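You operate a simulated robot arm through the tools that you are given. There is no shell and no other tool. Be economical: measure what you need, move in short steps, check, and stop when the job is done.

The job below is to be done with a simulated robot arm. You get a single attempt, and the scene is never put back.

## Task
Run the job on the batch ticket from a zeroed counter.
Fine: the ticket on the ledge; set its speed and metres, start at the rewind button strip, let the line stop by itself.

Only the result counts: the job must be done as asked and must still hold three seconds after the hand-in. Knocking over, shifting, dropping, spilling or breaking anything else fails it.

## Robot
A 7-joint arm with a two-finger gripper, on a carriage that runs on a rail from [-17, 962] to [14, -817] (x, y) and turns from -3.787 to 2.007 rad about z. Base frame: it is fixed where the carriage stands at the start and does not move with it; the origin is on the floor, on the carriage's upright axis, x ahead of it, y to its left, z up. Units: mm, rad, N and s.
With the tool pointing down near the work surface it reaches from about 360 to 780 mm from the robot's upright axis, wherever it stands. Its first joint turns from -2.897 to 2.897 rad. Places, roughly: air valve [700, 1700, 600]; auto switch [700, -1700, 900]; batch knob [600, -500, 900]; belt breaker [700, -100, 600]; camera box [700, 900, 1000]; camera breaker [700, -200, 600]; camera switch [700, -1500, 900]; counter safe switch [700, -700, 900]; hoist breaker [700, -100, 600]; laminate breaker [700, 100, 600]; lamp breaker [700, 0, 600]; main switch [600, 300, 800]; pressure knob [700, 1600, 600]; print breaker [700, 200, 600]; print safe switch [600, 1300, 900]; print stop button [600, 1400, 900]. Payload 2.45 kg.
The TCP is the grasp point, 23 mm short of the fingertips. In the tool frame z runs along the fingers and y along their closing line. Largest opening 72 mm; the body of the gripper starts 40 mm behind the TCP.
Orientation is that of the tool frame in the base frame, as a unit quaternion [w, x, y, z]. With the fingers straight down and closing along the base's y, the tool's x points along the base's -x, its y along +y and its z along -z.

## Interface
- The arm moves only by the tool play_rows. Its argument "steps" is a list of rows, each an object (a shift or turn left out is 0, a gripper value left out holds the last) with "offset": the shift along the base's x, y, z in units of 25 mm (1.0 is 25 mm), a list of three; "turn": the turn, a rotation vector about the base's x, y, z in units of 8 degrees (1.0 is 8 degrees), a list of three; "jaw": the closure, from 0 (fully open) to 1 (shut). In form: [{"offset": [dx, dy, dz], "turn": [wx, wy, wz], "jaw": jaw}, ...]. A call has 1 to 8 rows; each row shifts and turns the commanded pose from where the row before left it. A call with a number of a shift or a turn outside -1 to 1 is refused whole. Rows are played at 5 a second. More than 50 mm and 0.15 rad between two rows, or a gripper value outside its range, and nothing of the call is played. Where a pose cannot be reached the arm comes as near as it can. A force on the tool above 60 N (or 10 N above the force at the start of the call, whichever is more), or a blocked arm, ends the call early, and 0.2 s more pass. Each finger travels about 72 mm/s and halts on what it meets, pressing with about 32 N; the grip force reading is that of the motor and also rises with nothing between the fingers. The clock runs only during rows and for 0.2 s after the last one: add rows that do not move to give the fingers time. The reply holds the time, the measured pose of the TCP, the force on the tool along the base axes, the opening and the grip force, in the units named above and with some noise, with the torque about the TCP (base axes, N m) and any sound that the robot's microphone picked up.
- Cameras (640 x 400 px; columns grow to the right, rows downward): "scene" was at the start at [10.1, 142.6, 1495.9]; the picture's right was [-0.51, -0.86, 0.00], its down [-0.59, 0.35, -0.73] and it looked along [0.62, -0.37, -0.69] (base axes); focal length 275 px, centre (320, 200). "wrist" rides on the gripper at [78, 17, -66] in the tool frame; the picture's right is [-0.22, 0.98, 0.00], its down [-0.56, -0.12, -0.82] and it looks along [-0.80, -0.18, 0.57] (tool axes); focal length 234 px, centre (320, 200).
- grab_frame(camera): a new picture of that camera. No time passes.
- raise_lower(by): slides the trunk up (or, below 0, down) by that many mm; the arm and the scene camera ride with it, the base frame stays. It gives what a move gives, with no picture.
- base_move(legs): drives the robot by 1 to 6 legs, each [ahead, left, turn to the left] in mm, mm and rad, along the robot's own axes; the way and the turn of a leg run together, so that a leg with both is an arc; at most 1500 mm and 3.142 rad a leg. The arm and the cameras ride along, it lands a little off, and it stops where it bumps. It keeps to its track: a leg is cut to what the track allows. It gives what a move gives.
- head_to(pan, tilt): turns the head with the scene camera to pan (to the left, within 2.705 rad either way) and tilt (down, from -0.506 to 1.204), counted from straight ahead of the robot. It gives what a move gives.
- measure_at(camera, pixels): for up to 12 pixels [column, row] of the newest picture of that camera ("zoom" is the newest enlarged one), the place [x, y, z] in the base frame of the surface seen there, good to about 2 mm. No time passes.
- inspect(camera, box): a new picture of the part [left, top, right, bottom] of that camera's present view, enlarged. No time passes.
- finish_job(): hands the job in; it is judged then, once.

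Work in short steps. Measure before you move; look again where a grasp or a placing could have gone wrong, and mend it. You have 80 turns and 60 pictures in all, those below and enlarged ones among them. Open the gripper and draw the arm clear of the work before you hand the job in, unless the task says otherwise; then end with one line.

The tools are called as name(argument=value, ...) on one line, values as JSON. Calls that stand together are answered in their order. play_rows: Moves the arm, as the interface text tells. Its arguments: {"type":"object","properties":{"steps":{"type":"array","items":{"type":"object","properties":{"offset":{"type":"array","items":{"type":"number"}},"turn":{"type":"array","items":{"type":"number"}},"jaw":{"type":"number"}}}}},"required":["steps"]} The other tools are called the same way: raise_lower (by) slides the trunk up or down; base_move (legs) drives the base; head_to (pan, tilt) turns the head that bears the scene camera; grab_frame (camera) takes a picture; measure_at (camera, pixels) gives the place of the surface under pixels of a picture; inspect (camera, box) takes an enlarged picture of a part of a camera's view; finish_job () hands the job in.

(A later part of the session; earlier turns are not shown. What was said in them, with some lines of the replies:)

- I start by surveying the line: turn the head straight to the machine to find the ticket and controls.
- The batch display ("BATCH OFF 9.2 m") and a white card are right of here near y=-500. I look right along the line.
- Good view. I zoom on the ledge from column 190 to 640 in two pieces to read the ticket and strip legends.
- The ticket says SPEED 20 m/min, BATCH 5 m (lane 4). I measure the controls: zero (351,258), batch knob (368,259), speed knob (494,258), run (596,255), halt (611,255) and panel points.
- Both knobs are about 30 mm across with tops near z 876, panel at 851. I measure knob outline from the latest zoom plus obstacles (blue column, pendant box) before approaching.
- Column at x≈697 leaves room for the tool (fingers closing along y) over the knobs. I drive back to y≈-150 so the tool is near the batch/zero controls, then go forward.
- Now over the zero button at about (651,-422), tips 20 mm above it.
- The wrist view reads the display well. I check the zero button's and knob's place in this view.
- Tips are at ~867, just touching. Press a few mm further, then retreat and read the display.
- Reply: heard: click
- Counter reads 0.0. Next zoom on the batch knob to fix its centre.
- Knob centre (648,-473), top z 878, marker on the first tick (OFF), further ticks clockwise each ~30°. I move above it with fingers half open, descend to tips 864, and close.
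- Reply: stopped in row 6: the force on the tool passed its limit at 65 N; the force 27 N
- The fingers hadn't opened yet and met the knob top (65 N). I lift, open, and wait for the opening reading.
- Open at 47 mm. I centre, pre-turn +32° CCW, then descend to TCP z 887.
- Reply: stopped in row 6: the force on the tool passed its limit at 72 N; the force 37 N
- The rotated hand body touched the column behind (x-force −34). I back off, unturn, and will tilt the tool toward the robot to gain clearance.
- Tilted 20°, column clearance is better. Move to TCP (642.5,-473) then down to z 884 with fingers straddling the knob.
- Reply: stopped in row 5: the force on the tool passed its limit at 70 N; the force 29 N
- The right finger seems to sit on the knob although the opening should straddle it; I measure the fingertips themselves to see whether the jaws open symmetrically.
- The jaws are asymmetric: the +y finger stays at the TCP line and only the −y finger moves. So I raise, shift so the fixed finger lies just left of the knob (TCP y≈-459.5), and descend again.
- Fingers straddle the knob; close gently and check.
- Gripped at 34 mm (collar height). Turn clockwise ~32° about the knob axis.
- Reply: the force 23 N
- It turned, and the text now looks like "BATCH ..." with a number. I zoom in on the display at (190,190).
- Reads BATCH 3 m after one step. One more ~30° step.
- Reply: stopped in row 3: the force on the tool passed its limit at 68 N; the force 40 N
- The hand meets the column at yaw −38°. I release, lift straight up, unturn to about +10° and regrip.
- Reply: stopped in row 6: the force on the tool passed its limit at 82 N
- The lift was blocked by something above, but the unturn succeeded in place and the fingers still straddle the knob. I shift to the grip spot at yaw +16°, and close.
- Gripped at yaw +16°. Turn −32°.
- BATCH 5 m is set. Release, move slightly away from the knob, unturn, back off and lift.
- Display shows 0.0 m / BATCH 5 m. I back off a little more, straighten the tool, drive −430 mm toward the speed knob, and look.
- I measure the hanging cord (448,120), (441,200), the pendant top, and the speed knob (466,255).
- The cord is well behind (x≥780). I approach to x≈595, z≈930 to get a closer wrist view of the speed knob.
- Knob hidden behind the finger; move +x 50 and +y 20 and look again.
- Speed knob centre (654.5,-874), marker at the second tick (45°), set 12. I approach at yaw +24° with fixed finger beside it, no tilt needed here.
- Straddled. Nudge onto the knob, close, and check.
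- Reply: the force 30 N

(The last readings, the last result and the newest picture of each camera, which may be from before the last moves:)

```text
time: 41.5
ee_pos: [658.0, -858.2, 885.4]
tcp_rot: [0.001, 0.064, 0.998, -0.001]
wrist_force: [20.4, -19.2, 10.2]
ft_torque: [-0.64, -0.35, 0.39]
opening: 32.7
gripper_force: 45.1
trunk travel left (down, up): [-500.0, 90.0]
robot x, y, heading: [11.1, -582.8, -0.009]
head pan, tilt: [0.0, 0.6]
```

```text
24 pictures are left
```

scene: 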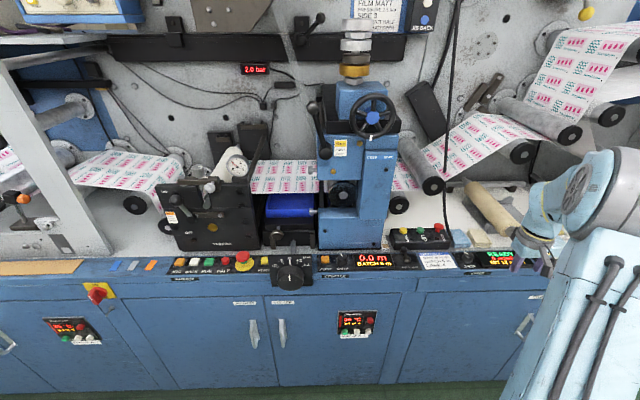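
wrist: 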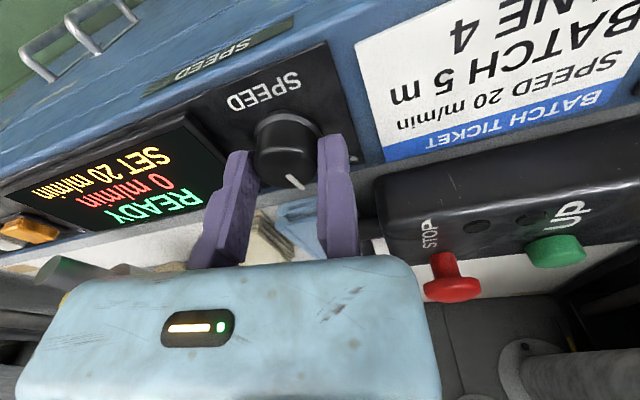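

SET 20 m/min. Release, lift up 100 mm, back off and unturn.

play_rows(steps=[{"jaw": 0.3}, {}, {}, {"offset": [0, 0.06, 0.4]}, {"offset": [0, 0, 0.8]}, {"offset": [-1, 0, 1], "turn": [0, 0, 0.9]}, {"offset": [-1, 0, 1], "jaw": 1}, {"offset": [-1, 0, 1]}])

grab_frame(camera="wrist")

base_move(legs=[[0, -232, 0]])

head_to(pan=-0.5, tilt=0.6)

grab_frame(camera="scene")

grab_frame(camera="wrist")

```text
time: 43.3
ee_pos: [583.1, -857.7, 991.0]
tcp_rot: [0.001, 0.001, 1.0, -0.002]
wrist_force: [-0.3, 0.0, -0.4]
ft_torque: [0.01, 0.02, 0.01]
opening: 0.0
gripper_force: 25.9
trunk travel left (down, up): [-500.0, 90.0]
robot x, y, heading: [10.5, -582.7, -0.004]
head pan, tilt: [0.0, 0.6]
```

```text
23 pictures are left
```

wrist: 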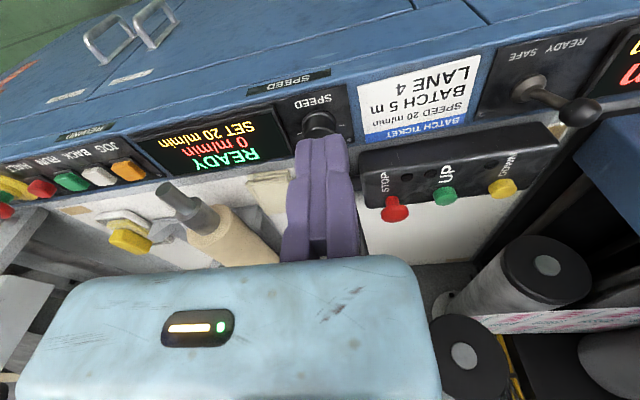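

```text
time: 45.1
ee_pos: [589.1, -1084.9, 990.7]
tcp_rot: [0.001, -0.001, 1.0, 0.0]
wrist_force: [0.1, 0.1, 0.2]
ft_torque: [0.0, 0.01, 0.01]
opening: 0.1
gripper_force: 28.8
trunk travel left (down, up): [-500.0, 90.0]
robot x, y, heading: [15.7, -812.2, -0.006]
head pan, tilt: [0.0, 0.6]
```

```text
time: 46.0
ee_pos: [588.5, -1084.9, 990.5]
tcp_rot: [0.0, 0.0, 1.0, -0.001]
wrist_force: [0.3, -0.1, 0.4]
ft_torque: [0.04, -0.03, 0.0]
opening: 0.2
gripper_force: 28.3
trunk travel left (down, up): [-500.0, 90.0]
robot x, y, heading: [13.7, -814.5, -0.003]
head pan, tilt: [-0.499, 0.6]
```

```text
22 pictures are left
```

scene: 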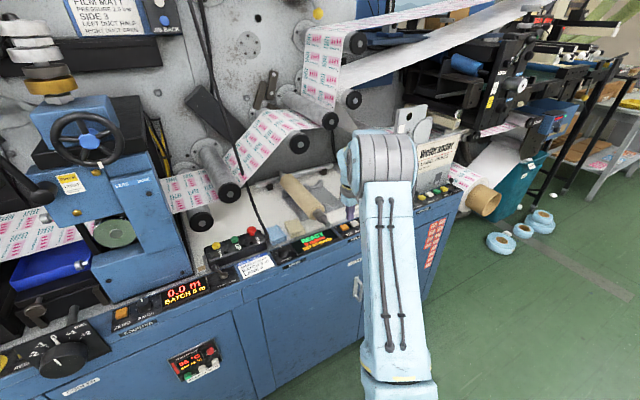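

```text
21 pictures are left
```

wrist: 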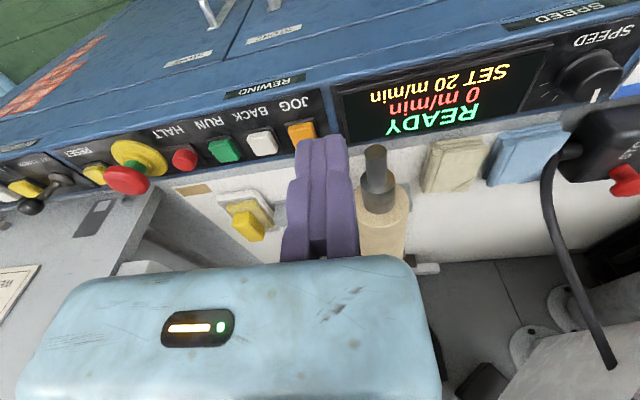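

Speed is 20, READY. Measure the RUN (224,148) and neighbours, and the things on the table behind.

measure_at(camera="wrist", pixels=[[224, 145], [218, 145], [230, 155], [225, 157], [183, 157], [262, 140], [125, 182], [300, 128], [250, 225], [155, 240], [120, 205], [378, 185]])

inspect(camera="wrist", box=[0, 100, 320, 300])

```text
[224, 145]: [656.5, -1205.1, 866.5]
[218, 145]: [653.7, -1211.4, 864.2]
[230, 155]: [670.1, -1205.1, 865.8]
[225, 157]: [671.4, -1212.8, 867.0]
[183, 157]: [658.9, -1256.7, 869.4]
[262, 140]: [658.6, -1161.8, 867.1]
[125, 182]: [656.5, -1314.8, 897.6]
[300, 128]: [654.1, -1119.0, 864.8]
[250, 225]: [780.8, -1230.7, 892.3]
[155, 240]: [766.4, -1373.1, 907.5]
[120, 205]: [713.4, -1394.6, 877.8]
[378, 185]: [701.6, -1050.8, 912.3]
```

```text
2.00 times, centred on (160, 200) of wrist
```

zoom: 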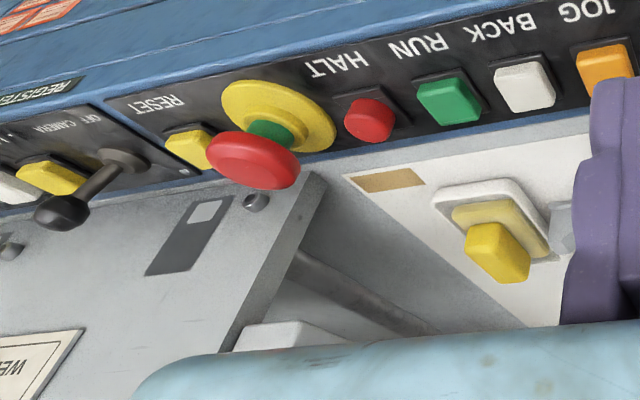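

RUN centre ≈ (661,-1208,866). Move above it, tips ~15 mm over the button.

play_rows(steps=[{"offset": [0.4, -1, -0.3]}, {"offset": [0.5, -1, -0.4]}, {"offset": [0.5, -1, -0.5]}, {"offset": [0.5, -1, -0.6]}, {"offset": [0.5, -0.92, -0.7]}, {"offset": [0.5, 0, -0.9]}])

grab_frame(camera="wrist")

```text
time: 47.4
ee_pos: [662.0, -1208.8, 905.2]
tcp_rot: [0.001, -0.001, 1.0, -0.002]
wrist_force: [-0.4, 0.0, 0.7]
ft_torque: [0.0, 0.0, -0.01]
opening: 0.4
gripper_force: 28.5
trunk travel left (down, up): [-500.0, 90.0]
robot x, y, heading: [18.1, -812.2, -0.001]
head pan, tilt: [-0.499, 0.6]
```

```text
19 pictures are left
```

wrist: 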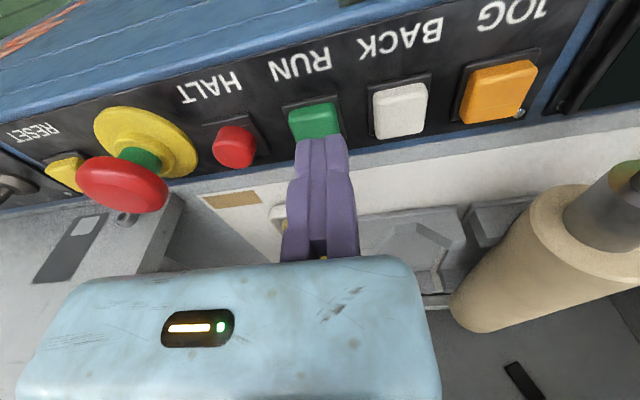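

Aligned over the green RUN. Press like the zero button (to TCP ≈ 882) and back up.

play_rows(steps=[{"offset": [0, 0, -0.6]}, {"offset": [0, 0, -0.16]}, {"offset": [0, 0, -0.16]}, {}, {"offset": [0, 0, 0.6]}, {"offset": [0, 0, 0.9]}])

grab_frame(camera="scene")

```text
time: 48.8
ee_pos: [660.4, -1207.3, 919.0]
tcp_rot: [0.001, -0.001, 1.0, 0.0]
wrist_force: [0.3, 0.6, -0.3]
ft_torque: [-0.01, 0.01, 0.02]
opening: 0.0
gripper_force: 28.0
trunk travel left (down, up): [-500.0, 90.0]
robot x, y, heading: [15.7, -811.3, -0.005]
head pan, tilt: [-0.499, 0.6]
heard: click
```

```text
18 pictures are left
```

scene: 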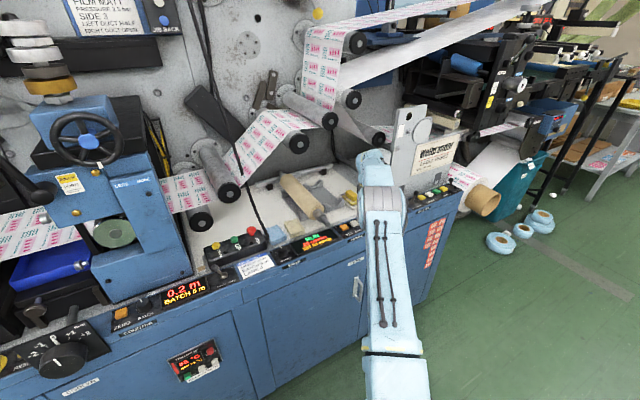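

It runs (0.2 m). I draw the arm back and let time pass.

play_rows(steps=[{"offset": [-1, 0, 1]}, {"offset": [-1, 0.3, 1]}, {"offset": [-1, 0.5, 1]}, {"offset": [-1, 0.5, 0.5], "jaw": 0}, {"offset": [-1, 0.5, 0]}, {"offset": [-0.5, 0.5, 0]}, {}, {}])

inspect(camera="scene", box=[140, 200, 380, 350])

play_rows(steps=[{}, {}, {}, {}, {}, {}, {}, {}])

play_rows(steps=[{}, {}, {}, {}, {}, {}, {}, {}])

play_rows(steps=[{}, {}, {}, {}, {}, {}, {}, {}])

play_rows(steps=[{}, {}, {}, {}, {}, {}, {}, {}])

play_rows(steps=[{}, {}, {}, {}, {}, {}, {}, {}])

play_rows(steps=[{}, {}, {}, {}, {}, {}, {}, {}])

play_rows(steps=[{}, {}, {}, {}, {}, {}, {}, {}])

play_rows(steps=[{}, {}, {}, {}, {}, {}, {}, {}])

inspect(camera="scene", box=[140, 200, 380, 350])

```text
time: 50.6
ee_pos: [523.4, -1151.0, 1007.6]
tcp_rot: [0.0, 0.0, 1.0, 0.0]
wrist_force: [0.3, 0.2, -0.4]
ft_torque: [0.0, 0.0, 0.01]
opening: 71.9
gripper_force: 0.1
trunk travel left (down, up): [-500.0, 90.0]
robot x, y, heading: [14.6, -815.0, -0.005]
head pan, tilt: [-0.499, 0.6]
```

```text
2.67 times, centred on (260, 275) of scene
```

zoom: 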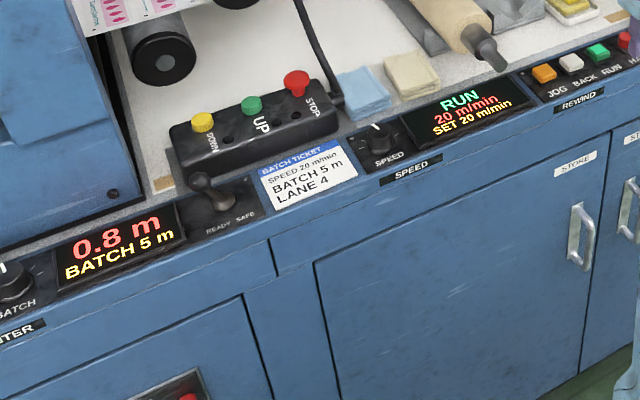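

```text
time: 52.4
ee_pos: [523.5, -1151.0, 1006.0]
tcp_rot: [0.0, -0.001, 1.0, -0.001]
wrist_force: [0.3, -0.1, 1.0]
ft_torque: [-0.01, -0.03, -0.02]
opening: 72.1
gripper_force: 0.0
trunk travel left (down, up): [-500.0, 90.0]
robot x, y, heading: [13.0, -818.1, -0.004]
head pan, tilt: [-0.499, 0.6]
```

```text
time: 54.2
ee_pos: [522.8, -1151.3, 1006.9]
tcp_rot: [0.0, 0.0, 1.0, 0.0]
wrist_force: [-0.3, 0.0, -0.6]
ft_torque: [-0.02, 0.02, 0.05]
opening: 71.9
gripper_force: 0.1
trunk travel left (down, up): [-500.0, 90.0]
robot x, y, heading: [14.4, -812.8, -0.0]
head pan, tilt: [-0.499, 0.6]
```

```text
time: 56.0
ee_pos: [523.9, -1150.4, 1007.6]
tcp_rot: [0.0, -0.001, 1.0, -0.001]
wrist_force: [-0.1, 0.2, 0.3]
ft_torque: [0.0, -0.01, 0.02]
opening: 72.2
gripper_force: 0.1
trunk travel left (down, up): [-500.0, 90.0]
robot x, y, heading: [12.5, -813.2, -0.004]
head pan, tilt: [-0.499, 0.6]
```

```text
time: 57.8
ee_pos: [524.2, -1150.9, 1007.2]
tcp_rot: [0.0, -0.002, 1.0, -0.001]
wrist_force: [-0.6, -0.7, -0.5]
ft_torque: [0.0, -0.03, 0.01]
opening: 71.9
gripper_force: 0.1
trunk travel left (down, up): [-500.0, 90.0]
robot x, y, heading: [14.2, -812.7, -0.006]
head pan, tilt: [-0.499, 0.6]
```

```text
time: 59.6
ee_pos: [523.9, -1149.3, 1007.3]
tcp_rot: [0.001, -0.001, 1.0, -0.001]
wrist_force: [-0.5, 0.3, 0.5]
ft_torque: [0.0, 0.02, 0.01]
opening: 72.1
gripper_force: 0.1
trunk travel left (down, up): [-500.0, 90.0]
robot x, y, heading: [13.4, -813.3, -0.002]
head pan, tilt: [-0.499, 0.6]
```

```text
time: 61.4
ee_pos: [523.4, -1150.3, 1007.8]
tcp_rot: [0.0, -0.001, 1.0, 0.0]
wrist_force: [0.2, 0.4, -0.1]
ft_torque: [0.01, -0.02, -0.01]
opening: 72.1
gripper_force: 0.1
trunk travel left (down, up): [-500.0, 90.0]
robot x, y, heading: [12.7, -810.0, -0.006]
head pan, tilt: [-0.499, 0.6]
```

```text
time: 63.2
ee_pos: [523.8, -1150.2, 1006.5]
tcp_rot: [0.0, 0.0, 1.0, -0.001]
wrist_force: [-0.3, -0.5, 0.3]
ft_torque: [-0.04, -0.06, -0.01]
opening: 72.2
gripper_force: 0.0
trunk travel left (down, up): [-500.0, 90.0]
robot x, y, heading: [13.0, -812.5, -0.004]
head pan, tilt: [-0.499, 0.6]
```

```text
time: 65.0
ee_pos: [522.9, -1150.2, 1006.6]
tcp_rot: [0.0, -0.001, 1.0, -0.001]
wrist_force: [-0.2, -0.4, 0.0]
ft_torque: [0.0, -0.02, 0.02]
opening: 72.0
gripper_force: 0.0
trunk travel left (down, up): [-500.0, 90.0]
robot x, y, heading: [14.0, -813.9, 0.001]
head pan, tilt: [-0.499, 0.6]
```

```text
2.67 times, centred on (260, 275) of scene
```

zoom: 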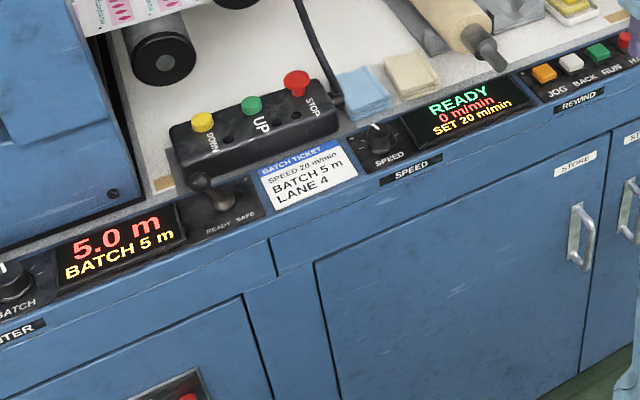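

The line stopped by itself at 5.0 m and shows READY, 0 m/min. The arm is clear and the gripper open, so I hand in.

finish_job()

```text
The job is handed in.
```

The batch ticket job is done: I zeroed the counter, set 20 m/min and 5 m, started at the rewind RUN button, and the line stopped by itself at 5.0 m. The gripper and hand bumped the batch knob and the blue column next to it a few times (65–82 N); I saw no shift or damage.
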